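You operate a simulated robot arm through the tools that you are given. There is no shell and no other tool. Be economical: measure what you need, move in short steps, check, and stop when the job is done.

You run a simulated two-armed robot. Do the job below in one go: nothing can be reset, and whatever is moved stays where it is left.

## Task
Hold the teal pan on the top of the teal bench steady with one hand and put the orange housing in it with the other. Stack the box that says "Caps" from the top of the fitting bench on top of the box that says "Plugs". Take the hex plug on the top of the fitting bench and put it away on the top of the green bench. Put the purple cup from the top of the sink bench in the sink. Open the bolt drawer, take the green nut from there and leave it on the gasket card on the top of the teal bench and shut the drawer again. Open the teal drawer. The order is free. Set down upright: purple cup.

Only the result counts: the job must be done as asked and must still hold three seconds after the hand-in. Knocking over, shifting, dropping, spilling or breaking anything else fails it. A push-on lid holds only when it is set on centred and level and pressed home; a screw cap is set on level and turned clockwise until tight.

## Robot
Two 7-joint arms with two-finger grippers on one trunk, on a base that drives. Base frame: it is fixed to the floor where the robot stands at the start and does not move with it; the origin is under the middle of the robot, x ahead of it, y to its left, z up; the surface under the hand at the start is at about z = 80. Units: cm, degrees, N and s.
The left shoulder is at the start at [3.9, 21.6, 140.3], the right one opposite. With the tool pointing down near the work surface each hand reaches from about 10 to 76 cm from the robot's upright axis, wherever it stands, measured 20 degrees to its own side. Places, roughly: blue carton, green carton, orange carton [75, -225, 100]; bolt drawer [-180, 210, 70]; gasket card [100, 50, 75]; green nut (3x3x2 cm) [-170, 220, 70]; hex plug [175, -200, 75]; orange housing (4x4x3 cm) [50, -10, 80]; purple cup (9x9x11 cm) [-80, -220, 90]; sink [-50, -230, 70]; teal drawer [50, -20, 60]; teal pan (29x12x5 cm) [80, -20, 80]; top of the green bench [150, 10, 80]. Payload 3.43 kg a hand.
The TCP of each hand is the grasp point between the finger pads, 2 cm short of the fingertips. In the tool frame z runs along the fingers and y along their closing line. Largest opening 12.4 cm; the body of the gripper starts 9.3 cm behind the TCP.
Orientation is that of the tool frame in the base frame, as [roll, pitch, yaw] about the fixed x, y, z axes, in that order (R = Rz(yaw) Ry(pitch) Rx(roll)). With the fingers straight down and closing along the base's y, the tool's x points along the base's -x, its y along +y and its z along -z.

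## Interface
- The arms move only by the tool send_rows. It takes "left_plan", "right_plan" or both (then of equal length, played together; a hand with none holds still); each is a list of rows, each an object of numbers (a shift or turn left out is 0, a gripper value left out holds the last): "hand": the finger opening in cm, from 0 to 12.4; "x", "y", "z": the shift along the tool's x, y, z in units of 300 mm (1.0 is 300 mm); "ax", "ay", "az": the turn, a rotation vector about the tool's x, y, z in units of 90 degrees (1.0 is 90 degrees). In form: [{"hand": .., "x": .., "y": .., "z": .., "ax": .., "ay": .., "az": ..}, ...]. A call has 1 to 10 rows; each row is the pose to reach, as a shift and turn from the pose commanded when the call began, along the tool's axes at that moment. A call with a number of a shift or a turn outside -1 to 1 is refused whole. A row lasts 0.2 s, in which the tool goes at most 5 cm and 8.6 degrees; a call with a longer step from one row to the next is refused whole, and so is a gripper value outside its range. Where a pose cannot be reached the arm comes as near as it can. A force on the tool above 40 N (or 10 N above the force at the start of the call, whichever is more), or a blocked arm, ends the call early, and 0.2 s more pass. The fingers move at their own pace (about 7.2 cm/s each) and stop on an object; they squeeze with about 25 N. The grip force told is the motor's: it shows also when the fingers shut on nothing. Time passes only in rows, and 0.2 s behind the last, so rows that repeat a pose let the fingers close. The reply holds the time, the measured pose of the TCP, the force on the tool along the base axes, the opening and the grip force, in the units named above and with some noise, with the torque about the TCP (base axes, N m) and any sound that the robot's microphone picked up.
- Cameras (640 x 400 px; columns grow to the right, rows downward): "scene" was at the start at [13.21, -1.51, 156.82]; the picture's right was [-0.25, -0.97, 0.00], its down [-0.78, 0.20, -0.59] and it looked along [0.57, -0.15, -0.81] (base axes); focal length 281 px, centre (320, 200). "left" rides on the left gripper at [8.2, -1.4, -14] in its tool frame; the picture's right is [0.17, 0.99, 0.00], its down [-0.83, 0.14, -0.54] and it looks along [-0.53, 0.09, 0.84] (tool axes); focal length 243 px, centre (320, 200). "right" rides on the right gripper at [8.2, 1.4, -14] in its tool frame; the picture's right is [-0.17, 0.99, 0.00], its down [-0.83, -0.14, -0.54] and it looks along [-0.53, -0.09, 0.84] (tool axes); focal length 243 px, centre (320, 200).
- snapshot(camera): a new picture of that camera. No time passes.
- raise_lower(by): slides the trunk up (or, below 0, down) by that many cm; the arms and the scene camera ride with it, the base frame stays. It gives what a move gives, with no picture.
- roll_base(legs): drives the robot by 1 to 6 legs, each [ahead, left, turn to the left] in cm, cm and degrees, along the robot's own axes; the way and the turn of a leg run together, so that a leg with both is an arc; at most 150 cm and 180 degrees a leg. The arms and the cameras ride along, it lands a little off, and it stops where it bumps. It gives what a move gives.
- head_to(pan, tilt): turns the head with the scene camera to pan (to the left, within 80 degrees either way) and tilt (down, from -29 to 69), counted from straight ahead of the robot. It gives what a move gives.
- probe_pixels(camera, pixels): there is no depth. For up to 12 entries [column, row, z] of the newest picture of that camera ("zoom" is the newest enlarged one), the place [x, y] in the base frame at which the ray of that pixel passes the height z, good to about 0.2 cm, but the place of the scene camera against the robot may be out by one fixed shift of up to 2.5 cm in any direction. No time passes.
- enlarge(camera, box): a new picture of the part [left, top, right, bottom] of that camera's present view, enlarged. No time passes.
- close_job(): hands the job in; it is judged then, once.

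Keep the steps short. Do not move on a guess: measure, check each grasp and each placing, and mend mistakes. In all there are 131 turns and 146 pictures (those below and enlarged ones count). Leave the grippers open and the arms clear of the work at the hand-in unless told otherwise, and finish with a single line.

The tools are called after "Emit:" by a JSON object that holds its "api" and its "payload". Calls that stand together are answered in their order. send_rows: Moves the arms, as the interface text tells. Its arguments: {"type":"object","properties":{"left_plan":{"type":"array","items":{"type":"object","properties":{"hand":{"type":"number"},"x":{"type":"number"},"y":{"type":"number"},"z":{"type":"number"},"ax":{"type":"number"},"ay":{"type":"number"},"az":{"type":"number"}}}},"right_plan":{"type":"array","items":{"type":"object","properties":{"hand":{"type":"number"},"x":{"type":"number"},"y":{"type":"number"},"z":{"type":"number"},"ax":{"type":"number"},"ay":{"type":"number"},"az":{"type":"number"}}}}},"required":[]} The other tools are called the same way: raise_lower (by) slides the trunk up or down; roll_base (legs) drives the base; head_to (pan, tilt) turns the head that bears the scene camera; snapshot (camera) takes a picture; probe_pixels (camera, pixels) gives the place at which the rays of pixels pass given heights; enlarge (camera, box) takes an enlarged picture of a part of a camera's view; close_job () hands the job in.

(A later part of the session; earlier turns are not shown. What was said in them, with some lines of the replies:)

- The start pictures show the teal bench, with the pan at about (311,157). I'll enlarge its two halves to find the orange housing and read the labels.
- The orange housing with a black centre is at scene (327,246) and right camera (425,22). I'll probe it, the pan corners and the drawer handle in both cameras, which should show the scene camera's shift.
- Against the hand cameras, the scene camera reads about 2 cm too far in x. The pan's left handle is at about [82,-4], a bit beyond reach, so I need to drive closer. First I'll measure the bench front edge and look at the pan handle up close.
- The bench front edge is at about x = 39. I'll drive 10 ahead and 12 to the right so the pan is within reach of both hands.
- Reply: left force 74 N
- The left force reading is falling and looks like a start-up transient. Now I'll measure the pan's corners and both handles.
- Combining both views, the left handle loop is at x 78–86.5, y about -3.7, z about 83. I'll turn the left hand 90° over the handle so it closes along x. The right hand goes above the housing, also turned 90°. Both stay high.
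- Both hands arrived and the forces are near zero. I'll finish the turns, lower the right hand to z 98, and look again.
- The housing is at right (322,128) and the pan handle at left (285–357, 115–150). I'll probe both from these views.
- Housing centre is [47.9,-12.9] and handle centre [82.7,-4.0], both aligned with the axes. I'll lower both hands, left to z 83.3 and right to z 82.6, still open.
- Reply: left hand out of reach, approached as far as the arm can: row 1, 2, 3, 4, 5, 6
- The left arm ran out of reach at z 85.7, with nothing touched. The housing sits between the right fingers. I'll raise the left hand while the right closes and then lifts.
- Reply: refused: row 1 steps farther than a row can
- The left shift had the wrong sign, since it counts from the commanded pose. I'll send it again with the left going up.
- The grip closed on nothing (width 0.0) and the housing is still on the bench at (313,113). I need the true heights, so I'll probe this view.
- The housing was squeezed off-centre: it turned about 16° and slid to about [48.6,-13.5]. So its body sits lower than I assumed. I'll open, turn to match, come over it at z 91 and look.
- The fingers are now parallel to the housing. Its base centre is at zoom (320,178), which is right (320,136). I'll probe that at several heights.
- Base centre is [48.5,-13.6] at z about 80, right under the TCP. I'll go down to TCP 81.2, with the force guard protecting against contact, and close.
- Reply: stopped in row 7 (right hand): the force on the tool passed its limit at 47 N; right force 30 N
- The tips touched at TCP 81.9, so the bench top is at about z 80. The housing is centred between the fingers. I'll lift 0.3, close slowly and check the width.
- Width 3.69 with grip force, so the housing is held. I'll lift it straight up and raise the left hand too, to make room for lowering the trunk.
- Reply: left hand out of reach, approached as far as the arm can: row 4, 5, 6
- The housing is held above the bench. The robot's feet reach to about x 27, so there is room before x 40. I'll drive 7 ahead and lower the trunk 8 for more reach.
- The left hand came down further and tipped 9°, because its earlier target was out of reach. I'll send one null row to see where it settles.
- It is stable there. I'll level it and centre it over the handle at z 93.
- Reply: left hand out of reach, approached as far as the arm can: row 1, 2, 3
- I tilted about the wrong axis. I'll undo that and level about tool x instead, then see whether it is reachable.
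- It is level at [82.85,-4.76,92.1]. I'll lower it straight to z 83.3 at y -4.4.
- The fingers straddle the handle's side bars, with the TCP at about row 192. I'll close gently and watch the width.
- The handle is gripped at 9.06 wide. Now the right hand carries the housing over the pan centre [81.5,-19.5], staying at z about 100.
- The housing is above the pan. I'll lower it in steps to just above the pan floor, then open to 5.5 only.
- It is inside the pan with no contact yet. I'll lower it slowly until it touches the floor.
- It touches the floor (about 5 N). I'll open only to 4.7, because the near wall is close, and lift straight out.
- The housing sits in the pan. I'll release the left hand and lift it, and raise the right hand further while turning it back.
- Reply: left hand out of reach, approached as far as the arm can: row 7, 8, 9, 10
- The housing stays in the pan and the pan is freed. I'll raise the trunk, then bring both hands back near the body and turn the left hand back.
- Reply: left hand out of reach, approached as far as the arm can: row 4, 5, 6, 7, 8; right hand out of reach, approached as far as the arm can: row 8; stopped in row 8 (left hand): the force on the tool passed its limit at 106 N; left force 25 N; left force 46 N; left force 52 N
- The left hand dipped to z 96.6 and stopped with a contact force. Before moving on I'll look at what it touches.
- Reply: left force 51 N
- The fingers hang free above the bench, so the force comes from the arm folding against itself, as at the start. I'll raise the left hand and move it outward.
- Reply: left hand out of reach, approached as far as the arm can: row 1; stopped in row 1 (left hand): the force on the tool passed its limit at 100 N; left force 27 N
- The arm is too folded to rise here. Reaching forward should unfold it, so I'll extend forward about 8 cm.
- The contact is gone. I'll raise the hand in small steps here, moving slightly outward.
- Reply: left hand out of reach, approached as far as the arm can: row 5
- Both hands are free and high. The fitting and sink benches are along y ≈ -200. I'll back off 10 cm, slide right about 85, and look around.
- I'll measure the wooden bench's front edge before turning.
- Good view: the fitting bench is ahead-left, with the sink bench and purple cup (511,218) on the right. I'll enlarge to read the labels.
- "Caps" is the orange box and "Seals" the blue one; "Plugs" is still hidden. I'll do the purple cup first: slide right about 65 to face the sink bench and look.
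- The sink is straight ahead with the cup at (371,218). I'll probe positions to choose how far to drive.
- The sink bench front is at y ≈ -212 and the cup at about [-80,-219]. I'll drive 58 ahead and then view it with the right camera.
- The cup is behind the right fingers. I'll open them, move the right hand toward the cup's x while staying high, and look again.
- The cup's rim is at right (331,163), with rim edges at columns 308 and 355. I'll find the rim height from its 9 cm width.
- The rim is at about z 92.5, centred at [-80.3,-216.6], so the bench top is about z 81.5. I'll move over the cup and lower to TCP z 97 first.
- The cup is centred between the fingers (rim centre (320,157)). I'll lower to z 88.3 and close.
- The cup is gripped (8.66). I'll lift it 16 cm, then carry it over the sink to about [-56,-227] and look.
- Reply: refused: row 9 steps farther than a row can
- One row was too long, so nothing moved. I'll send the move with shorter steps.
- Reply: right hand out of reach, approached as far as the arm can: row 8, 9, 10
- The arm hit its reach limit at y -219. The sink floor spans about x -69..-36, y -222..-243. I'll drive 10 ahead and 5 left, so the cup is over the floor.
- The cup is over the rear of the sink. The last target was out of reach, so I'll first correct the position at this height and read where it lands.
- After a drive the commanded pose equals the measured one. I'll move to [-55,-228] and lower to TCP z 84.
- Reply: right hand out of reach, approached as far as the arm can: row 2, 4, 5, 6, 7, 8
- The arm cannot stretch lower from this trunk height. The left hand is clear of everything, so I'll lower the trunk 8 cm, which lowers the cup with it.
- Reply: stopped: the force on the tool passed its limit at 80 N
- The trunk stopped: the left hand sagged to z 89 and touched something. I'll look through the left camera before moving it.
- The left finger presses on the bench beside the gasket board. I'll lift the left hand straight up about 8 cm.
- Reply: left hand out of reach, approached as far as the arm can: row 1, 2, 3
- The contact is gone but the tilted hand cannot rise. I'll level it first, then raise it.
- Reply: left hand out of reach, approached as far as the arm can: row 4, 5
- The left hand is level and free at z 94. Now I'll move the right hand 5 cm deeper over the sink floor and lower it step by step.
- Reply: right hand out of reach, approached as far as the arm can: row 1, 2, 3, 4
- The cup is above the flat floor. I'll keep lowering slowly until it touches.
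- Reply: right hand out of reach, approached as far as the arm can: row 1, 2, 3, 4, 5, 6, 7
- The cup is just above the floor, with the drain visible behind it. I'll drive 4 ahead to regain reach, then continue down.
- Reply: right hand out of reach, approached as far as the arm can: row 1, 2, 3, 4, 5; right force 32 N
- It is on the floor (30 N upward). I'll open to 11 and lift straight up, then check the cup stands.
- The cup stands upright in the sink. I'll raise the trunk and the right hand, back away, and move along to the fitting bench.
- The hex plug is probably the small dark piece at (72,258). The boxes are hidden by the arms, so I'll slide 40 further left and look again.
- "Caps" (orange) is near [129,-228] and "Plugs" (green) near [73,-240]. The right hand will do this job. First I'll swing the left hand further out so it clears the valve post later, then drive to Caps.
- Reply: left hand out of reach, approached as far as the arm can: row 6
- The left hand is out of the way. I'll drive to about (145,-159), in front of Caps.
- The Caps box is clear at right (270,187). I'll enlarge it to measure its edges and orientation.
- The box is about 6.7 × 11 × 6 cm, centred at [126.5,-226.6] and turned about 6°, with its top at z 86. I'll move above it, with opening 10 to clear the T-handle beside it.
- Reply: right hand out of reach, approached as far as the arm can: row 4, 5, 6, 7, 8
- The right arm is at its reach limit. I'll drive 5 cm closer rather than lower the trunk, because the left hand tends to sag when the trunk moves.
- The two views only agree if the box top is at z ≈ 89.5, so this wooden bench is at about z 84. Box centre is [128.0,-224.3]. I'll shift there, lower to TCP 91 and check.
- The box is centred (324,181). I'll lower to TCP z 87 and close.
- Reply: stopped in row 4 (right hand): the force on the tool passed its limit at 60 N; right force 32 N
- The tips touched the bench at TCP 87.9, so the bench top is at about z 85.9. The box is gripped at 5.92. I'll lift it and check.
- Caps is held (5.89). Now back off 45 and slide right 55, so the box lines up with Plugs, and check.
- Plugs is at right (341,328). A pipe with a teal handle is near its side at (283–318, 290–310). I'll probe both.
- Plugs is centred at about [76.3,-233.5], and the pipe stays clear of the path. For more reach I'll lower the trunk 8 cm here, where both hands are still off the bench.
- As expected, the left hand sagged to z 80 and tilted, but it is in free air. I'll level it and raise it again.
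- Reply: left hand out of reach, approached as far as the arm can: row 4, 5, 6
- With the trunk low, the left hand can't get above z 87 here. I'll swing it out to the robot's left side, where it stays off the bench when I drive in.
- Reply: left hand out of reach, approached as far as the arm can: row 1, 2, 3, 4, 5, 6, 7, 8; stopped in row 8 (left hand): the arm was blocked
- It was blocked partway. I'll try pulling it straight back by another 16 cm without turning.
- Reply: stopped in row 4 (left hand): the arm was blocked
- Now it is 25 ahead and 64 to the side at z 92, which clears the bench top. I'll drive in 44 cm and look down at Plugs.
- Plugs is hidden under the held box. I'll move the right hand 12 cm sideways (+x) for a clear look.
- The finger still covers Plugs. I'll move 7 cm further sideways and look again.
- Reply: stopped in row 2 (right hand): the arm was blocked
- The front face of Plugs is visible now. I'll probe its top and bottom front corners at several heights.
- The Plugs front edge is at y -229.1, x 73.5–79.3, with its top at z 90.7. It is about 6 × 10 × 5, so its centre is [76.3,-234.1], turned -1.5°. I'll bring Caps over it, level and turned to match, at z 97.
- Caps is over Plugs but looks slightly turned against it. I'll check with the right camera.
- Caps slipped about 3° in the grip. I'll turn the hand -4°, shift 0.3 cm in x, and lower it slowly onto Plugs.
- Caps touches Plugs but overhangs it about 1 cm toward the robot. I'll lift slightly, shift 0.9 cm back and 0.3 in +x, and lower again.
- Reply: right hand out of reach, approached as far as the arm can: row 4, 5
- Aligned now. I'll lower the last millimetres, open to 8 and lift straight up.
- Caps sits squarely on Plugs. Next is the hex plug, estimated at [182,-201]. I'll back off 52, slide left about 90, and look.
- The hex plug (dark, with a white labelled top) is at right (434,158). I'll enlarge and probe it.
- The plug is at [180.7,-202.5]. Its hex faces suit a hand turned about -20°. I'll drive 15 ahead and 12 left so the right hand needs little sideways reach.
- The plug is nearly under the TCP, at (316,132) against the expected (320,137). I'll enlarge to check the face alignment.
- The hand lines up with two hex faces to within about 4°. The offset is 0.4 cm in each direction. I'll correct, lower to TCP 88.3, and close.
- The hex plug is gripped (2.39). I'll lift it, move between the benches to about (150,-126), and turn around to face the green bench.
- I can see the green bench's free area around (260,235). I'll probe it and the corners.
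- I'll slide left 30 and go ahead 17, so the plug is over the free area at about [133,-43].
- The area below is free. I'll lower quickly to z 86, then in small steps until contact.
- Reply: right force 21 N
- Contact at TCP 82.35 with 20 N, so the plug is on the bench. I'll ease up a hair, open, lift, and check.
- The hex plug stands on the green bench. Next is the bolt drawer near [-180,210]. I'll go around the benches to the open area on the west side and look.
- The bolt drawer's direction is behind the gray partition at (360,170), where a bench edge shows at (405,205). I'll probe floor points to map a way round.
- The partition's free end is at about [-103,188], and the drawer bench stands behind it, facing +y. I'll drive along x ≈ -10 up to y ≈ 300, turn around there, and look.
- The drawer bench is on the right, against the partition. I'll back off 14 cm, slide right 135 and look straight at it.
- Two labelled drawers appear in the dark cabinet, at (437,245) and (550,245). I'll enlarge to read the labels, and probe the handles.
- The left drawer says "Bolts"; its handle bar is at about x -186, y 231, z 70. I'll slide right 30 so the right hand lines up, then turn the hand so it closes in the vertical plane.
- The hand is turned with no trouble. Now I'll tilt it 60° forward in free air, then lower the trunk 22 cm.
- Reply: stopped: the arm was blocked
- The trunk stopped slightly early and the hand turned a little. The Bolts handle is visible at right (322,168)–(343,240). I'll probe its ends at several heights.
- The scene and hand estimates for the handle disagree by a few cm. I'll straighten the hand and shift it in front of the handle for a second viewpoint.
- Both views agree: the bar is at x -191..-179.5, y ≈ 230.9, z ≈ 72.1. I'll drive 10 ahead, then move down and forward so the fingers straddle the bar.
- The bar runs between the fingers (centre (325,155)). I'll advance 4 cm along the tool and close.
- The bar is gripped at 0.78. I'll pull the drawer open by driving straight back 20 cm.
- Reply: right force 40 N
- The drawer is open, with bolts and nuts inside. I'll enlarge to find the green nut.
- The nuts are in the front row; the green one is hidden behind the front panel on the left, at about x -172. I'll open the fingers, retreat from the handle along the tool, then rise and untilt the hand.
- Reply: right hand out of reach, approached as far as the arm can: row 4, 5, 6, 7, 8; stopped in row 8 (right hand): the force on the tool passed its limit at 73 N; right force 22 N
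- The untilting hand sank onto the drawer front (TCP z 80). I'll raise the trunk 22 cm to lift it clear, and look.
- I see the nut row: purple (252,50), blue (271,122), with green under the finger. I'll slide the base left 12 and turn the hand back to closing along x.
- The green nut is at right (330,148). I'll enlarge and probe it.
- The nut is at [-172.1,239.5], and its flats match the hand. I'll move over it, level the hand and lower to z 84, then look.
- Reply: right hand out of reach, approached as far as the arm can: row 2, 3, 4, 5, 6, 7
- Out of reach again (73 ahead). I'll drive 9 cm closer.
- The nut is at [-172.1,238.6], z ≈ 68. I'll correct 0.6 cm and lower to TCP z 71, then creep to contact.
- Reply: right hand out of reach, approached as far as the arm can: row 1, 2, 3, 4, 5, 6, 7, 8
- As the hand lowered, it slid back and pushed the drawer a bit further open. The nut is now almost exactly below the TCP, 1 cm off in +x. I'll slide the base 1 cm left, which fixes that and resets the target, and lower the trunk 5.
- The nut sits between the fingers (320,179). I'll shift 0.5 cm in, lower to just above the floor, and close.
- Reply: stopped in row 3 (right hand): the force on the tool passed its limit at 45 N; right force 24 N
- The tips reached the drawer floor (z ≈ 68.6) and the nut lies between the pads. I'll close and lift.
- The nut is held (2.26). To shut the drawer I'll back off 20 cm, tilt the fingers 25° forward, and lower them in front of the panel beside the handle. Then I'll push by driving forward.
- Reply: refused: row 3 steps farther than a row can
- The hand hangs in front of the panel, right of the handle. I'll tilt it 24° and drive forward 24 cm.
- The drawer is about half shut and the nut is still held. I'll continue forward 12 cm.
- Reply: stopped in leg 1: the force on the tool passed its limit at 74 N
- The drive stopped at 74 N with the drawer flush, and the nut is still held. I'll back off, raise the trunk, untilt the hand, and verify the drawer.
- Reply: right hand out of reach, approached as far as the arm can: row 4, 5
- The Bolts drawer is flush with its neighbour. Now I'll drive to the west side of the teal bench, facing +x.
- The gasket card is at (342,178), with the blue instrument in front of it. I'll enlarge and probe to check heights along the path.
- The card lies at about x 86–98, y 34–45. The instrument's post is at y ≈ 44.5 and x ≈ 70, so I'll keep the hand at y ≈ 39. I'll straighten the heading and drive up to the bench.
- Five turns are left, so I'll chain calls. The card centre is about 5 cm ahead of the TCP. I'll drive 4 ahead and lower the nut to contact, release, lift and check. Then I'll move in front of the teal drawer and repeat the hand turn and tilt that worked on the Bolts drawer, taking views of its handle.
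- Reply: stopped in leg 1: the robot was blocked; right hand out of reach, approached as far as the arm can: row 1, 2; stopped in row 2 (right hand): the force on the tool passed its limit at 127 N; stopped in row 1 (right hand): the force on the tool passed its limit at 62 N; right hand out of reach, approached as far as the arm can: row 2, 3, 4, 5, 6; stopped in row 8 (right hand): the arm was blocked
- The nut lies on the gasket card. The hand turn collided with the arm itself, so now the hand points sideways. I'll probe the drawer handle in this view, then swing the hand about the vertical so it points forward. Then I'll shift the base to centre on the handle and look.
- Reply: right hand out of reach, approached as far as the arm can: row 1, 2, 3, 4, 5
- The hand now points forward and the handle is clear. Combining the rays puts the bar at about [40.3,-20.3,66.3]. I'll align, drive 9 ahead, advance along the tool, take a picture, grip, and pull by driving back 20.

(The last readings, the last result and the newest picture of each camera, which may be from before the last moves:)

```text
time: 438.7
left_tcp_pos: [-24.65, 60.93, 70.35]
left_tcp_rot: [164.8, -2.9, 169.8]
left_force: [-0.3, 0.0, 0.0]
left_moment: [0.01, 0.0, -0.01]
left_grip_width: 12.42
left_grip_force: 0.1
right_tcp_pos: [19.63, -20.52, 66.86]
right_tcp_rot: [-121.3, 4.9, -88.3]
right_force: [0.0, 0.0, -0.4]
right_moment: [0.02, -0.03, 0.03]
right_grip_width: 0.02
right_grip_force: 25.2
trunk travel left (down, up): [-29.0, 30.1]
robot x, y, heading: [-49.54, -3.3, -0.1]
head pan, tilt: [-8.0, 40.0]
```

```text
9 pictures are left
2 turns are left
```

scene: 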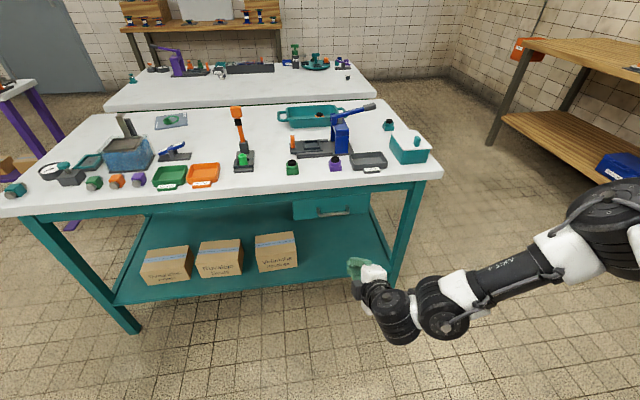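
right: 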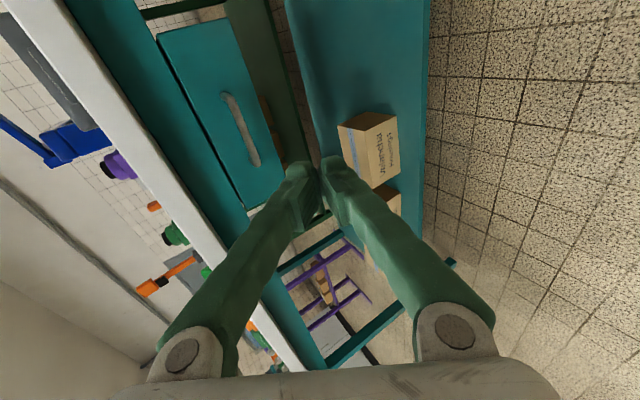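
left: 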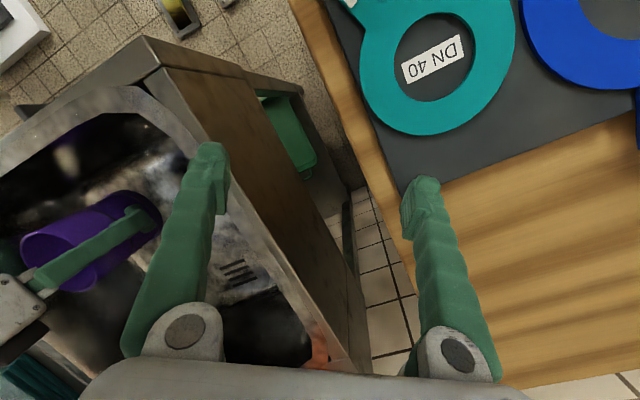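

The fingers closed short of the bar. The three hand views now agree on the bar at [44.0,-19.4,65.0]. I'll open, retract, drive to the right spot, advance, grip, pull back 20, then release, retreat and look.

Emit:
{"api": "send_rows", "payload": {"right_plan": [{"hand": 5, "z": -0.07, "y": 0.02}, {"hand": 5, "z": -0.14, "y": 0.04}, {"hand": 5, "z": -0.2, "y": 0.058}, {"hand": 5, "z": -0.2, "y": 0.058}]}}

Emit:
{"api": "roll_base", "payload": {"legs": [[24.6, 1.0, 0]]}}

Emit:
{"api": "send_rows", "payload": {"right_plan": [{"z": 0.07}, {"z": 0.14}, {"z": 0.2}, {"z": 0.2}]}}

Emit:
{"api": "snapshot", "payload": {"camera": "right"}}

Emit:
{"api": "send_rows", "payload": {"right_plan": [{"hand": 2.5}, {"hand": 1}, {"hand": 0}, {"hand": 0}, {"hand": 0}]}}

Emit:
{"api": "roll_base", "payload": {"legs": [[-20, 0, 0]]}}

Emit:
{"api": "snapshot", "payload": {"camera": "right"}}

Emit:
{"api": "send_rows", "payload": {"right_plan": [{"hand": 5}, {"hand": 5}, {"hand": 5, "z": -0.1}, {"hand": 5, "z": -0.2}, {"hand": 5, "z": -0.3}]}}

Emit:
{"api": "roll_base", "payload": {"legs": [[-15, 0, 0]]}}

Emit:
{"api": "snapshot", "payload": {"camera": "right"}}

Emit:
{"api": "snapshot", "payload": {"camera": "scene"}}

```text
time: 439.7
left_tcp_pos: [-24.76, 60.92, 70.28]
left_tcp_rot: [164.9, -2.8, 169.8]
left_force: [-0.5, 0.1, 0.5]
left_moment: [0.0, -0.03, -0.02]
left_grip_width: 12.4
left_grip_force: 0.1
right_tcp_pos: [13.66, -20.84, 68.43]
right_tcp_rot: [-121.3, 4.8, -88.2]
right_force: [-0.4, 1.0, 0.5]
right_moment: [0.01, 0.01, 0.0]
right_grip_width: 4.99
right_grip_force: 0.1
trunk travel left (down, up): [-29.0, 30.1]
robot x, y, heading: [-49.4, -3.39, -0.1]
head pan, tilt: [-8.0, 40.0]
```

```text
time: 441.8
left_tcp_pos: [-0.23, 61.94, 70.21]
left_tcp_rot: [164.9, -2.8, 169.9]
left_force: [-0.1, -0.6, -0.9]
left_moment: [0.01, 0.02, 0.01]
left_grip_width: 12.41
left_grip_force: 0.0
right_tcp_pos: [38.57, -19.64, 68.37]
right_tcp_rot: [-121.3, 4.8, -88.0]
right_force: [0.3, -0.2, -0.1]
right_moment: [0.03, 0.0, 0.01]
right_grip_width: 4.99
right_grip_force: 0.1
trunk travel left (down, up): [-29.0, 30.1]
robot x, y, heading: [-24.73, -2.53, 0.3]
head pan, tilt: [-8.0, 40.0]
```

```text
time: 442.6
left_tcp_pos: [-0.29, 61.98, 70.39]
left_tcp_rot: [164.8, -2.9, 170.0]
left_force: [0.5, -0.1, -0.1]
left_moment: [0.02, 0.05, -0.01]
left_grip_width: 12.39
left_grip_force: 0.1
right_tcp_pos: [42.44, -19.0, 65.25]
right_tcp_rot: [-122.0, 5.0, -87.6]
right_force: [-24.7, -2.1, 10.2]
right_moment: [-0.04, -0.84, -0.35]
right_grip_width: 4.69
right_grip_force: 0.0
trunk travel left (down, up): [-29.0, 30.1]
robot x, y, heading: [-24.89, -2.35, -0.1]
head pan, tilt: [-8.0, 40.0]
stopped in row 4 (right hand): the force on the tool passed its limit at 55 N (the readings are from after the stop); the commanded pose is now the measured one
```

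```text
8 pictures are left
```

right: 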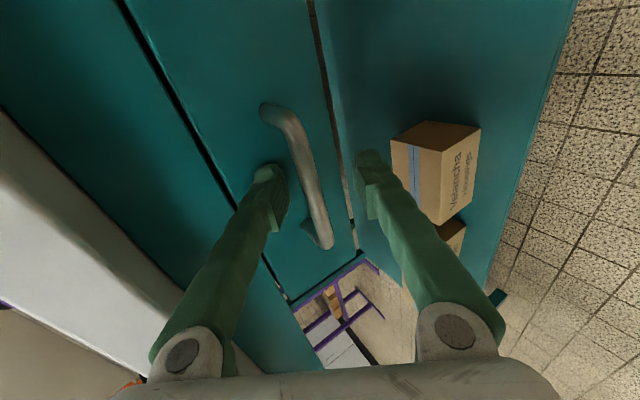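

```text
time: 443.8
left_tcp_pos: [-0.33, 61.97, 70.35]
left_tcp_rot: [164.8, -2.8, 169.8]
left_force: [-0.3, 0.9, 0.2]
left_moment: [0.01, 0.03, 0.0]
left_grip_width: 12.39
left_grip_force: 0.1
right_tcp_pos: [42.62, -19.05, 65.37]
right_tcp_rot: [-121.7, 4.9, -87.9]
right_force: [1.8, -1.7, 8.6]
right_moment: [-1.02, -0.01, 0.59]
right_grip_width: 0.6
right_grip_force: 35.4
trunk travel left (down, up): [-29.0, 30.1]
robot x, y, heading: [-24.77, -2.57, -0.5]
head pan, tilt: [-8.0, 40.0]
```

```text
time: 445.7
left_tcp_pos: [-20.32, 62.15, 70.32]
left_tcp_rot: [164.8, -2.9, 170.3]
left_force: [0.4, 0.6, -0.3]
left_moment: [0.01, 0.01, -0.04]
left_grip_width: 12.4
left_grip_force: 0.0
right_tcp_pos: [22.97, -18.33, 65.08]
right_tcp_rot: [-122.0, 5.1, -87.1]
right_force: [0.2, -0.3, 0.1]
right_moment: [0.02, 0.05, 0.08]
right_grip_width: 0.01
right_grip_force: 33.7
trunk travel left (down, up): [-29.0, 30.1]
robot x, y, heading: [-44.42, -2.22, 0.1]
head pan, tilt: [-8.0, 40.0]
```

```text
7 pictures are left
```

right: 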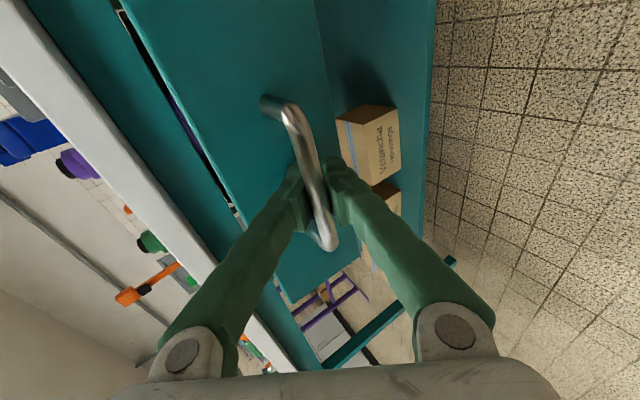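

```text
time: 446.9
left_tcp_pos: [-20.29, 62.02, 70.31]
left_tcp_rot: [164.8, -2.8, 170.2]
left_force: [0.3, 0.3, 0.3]
left_moment: [0.05, -0.03, 0.02]
left_grip_width: 12.38
left_grip_force: 0.1
right_tcp_pos: [15.26, -19.25, 69.87]
right_tcp_rot: [-122.1, 5.2, -87.1]
right_force: [-0.7, -0.6, 0.0]
right_moment: [0.0, 0.02, 0.01]
right_grip_width: 5.03
right_grip_force: 0.0
trunk travel left (down, up): [-29.0, 30.1]
robot x, y, heading: [-44.18, -2.41, 0.1]
head pan, tilt: [-8.0, 40.0]
```

```text
time: 448.4
left_tcp_pos: [-35.28, 61.98, 70.24]
left_tcp_rot: [164.8, -2.8, 170.2]
left_force: [-0.4, 0.4, 0.1]
left_moment: [-0.01, 0.0, 0.01]
left_grip_width: 12.41
left_grip_force: 0.0
right_tcp_pos: [0.39, -19.27, 69.96]
right_tcp_rot: [-121.9, 5.2, -87.1]
right_force: [-0.1, 0.5, 0.6]
right_moment: [-0.04, 0.0, -0.03]
right_grip_width: 5.01
right_grip_force: 0.0
trunk travel left (down, up): [-29.0, 30.1]
robot x, y, heading: [-59.32, -2.48, 0.3]
head pan, tilt: [-8.0, 40.0]
```

```text
6 pictures are left
```

right: 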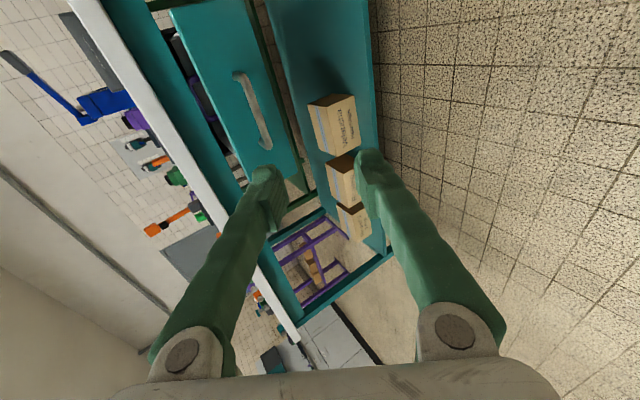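

```text
5 pictures are left
1 turns are left
```

scene: 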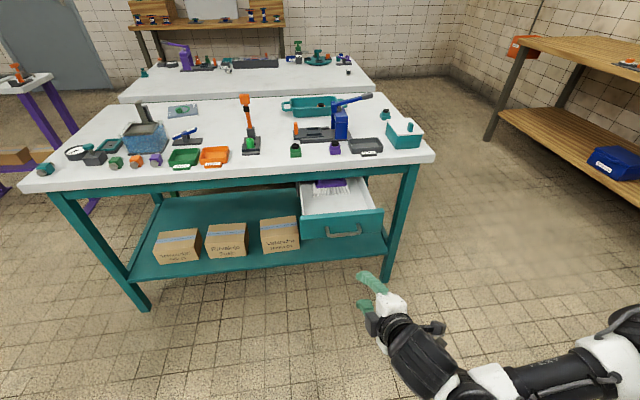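

The teal drawer is clearly open at scene (340,210), both hands are open and the arms are clear of the work, so I'm handing in.

Emit:
{"api": "close_job", "payload": {}}

```text
The job is handed in.
```

All the jobs were carried out and handed in: housing in the held pan, Caps stacked on Plugs, hex plug on the green bench, purple cup upright in the sink, green nut on the gasket card with the bolt drawer shut, and the teal drawer open; the left finger once pressed the fitting bench beside the gasket board (80 N stop), and I saw no shift there.
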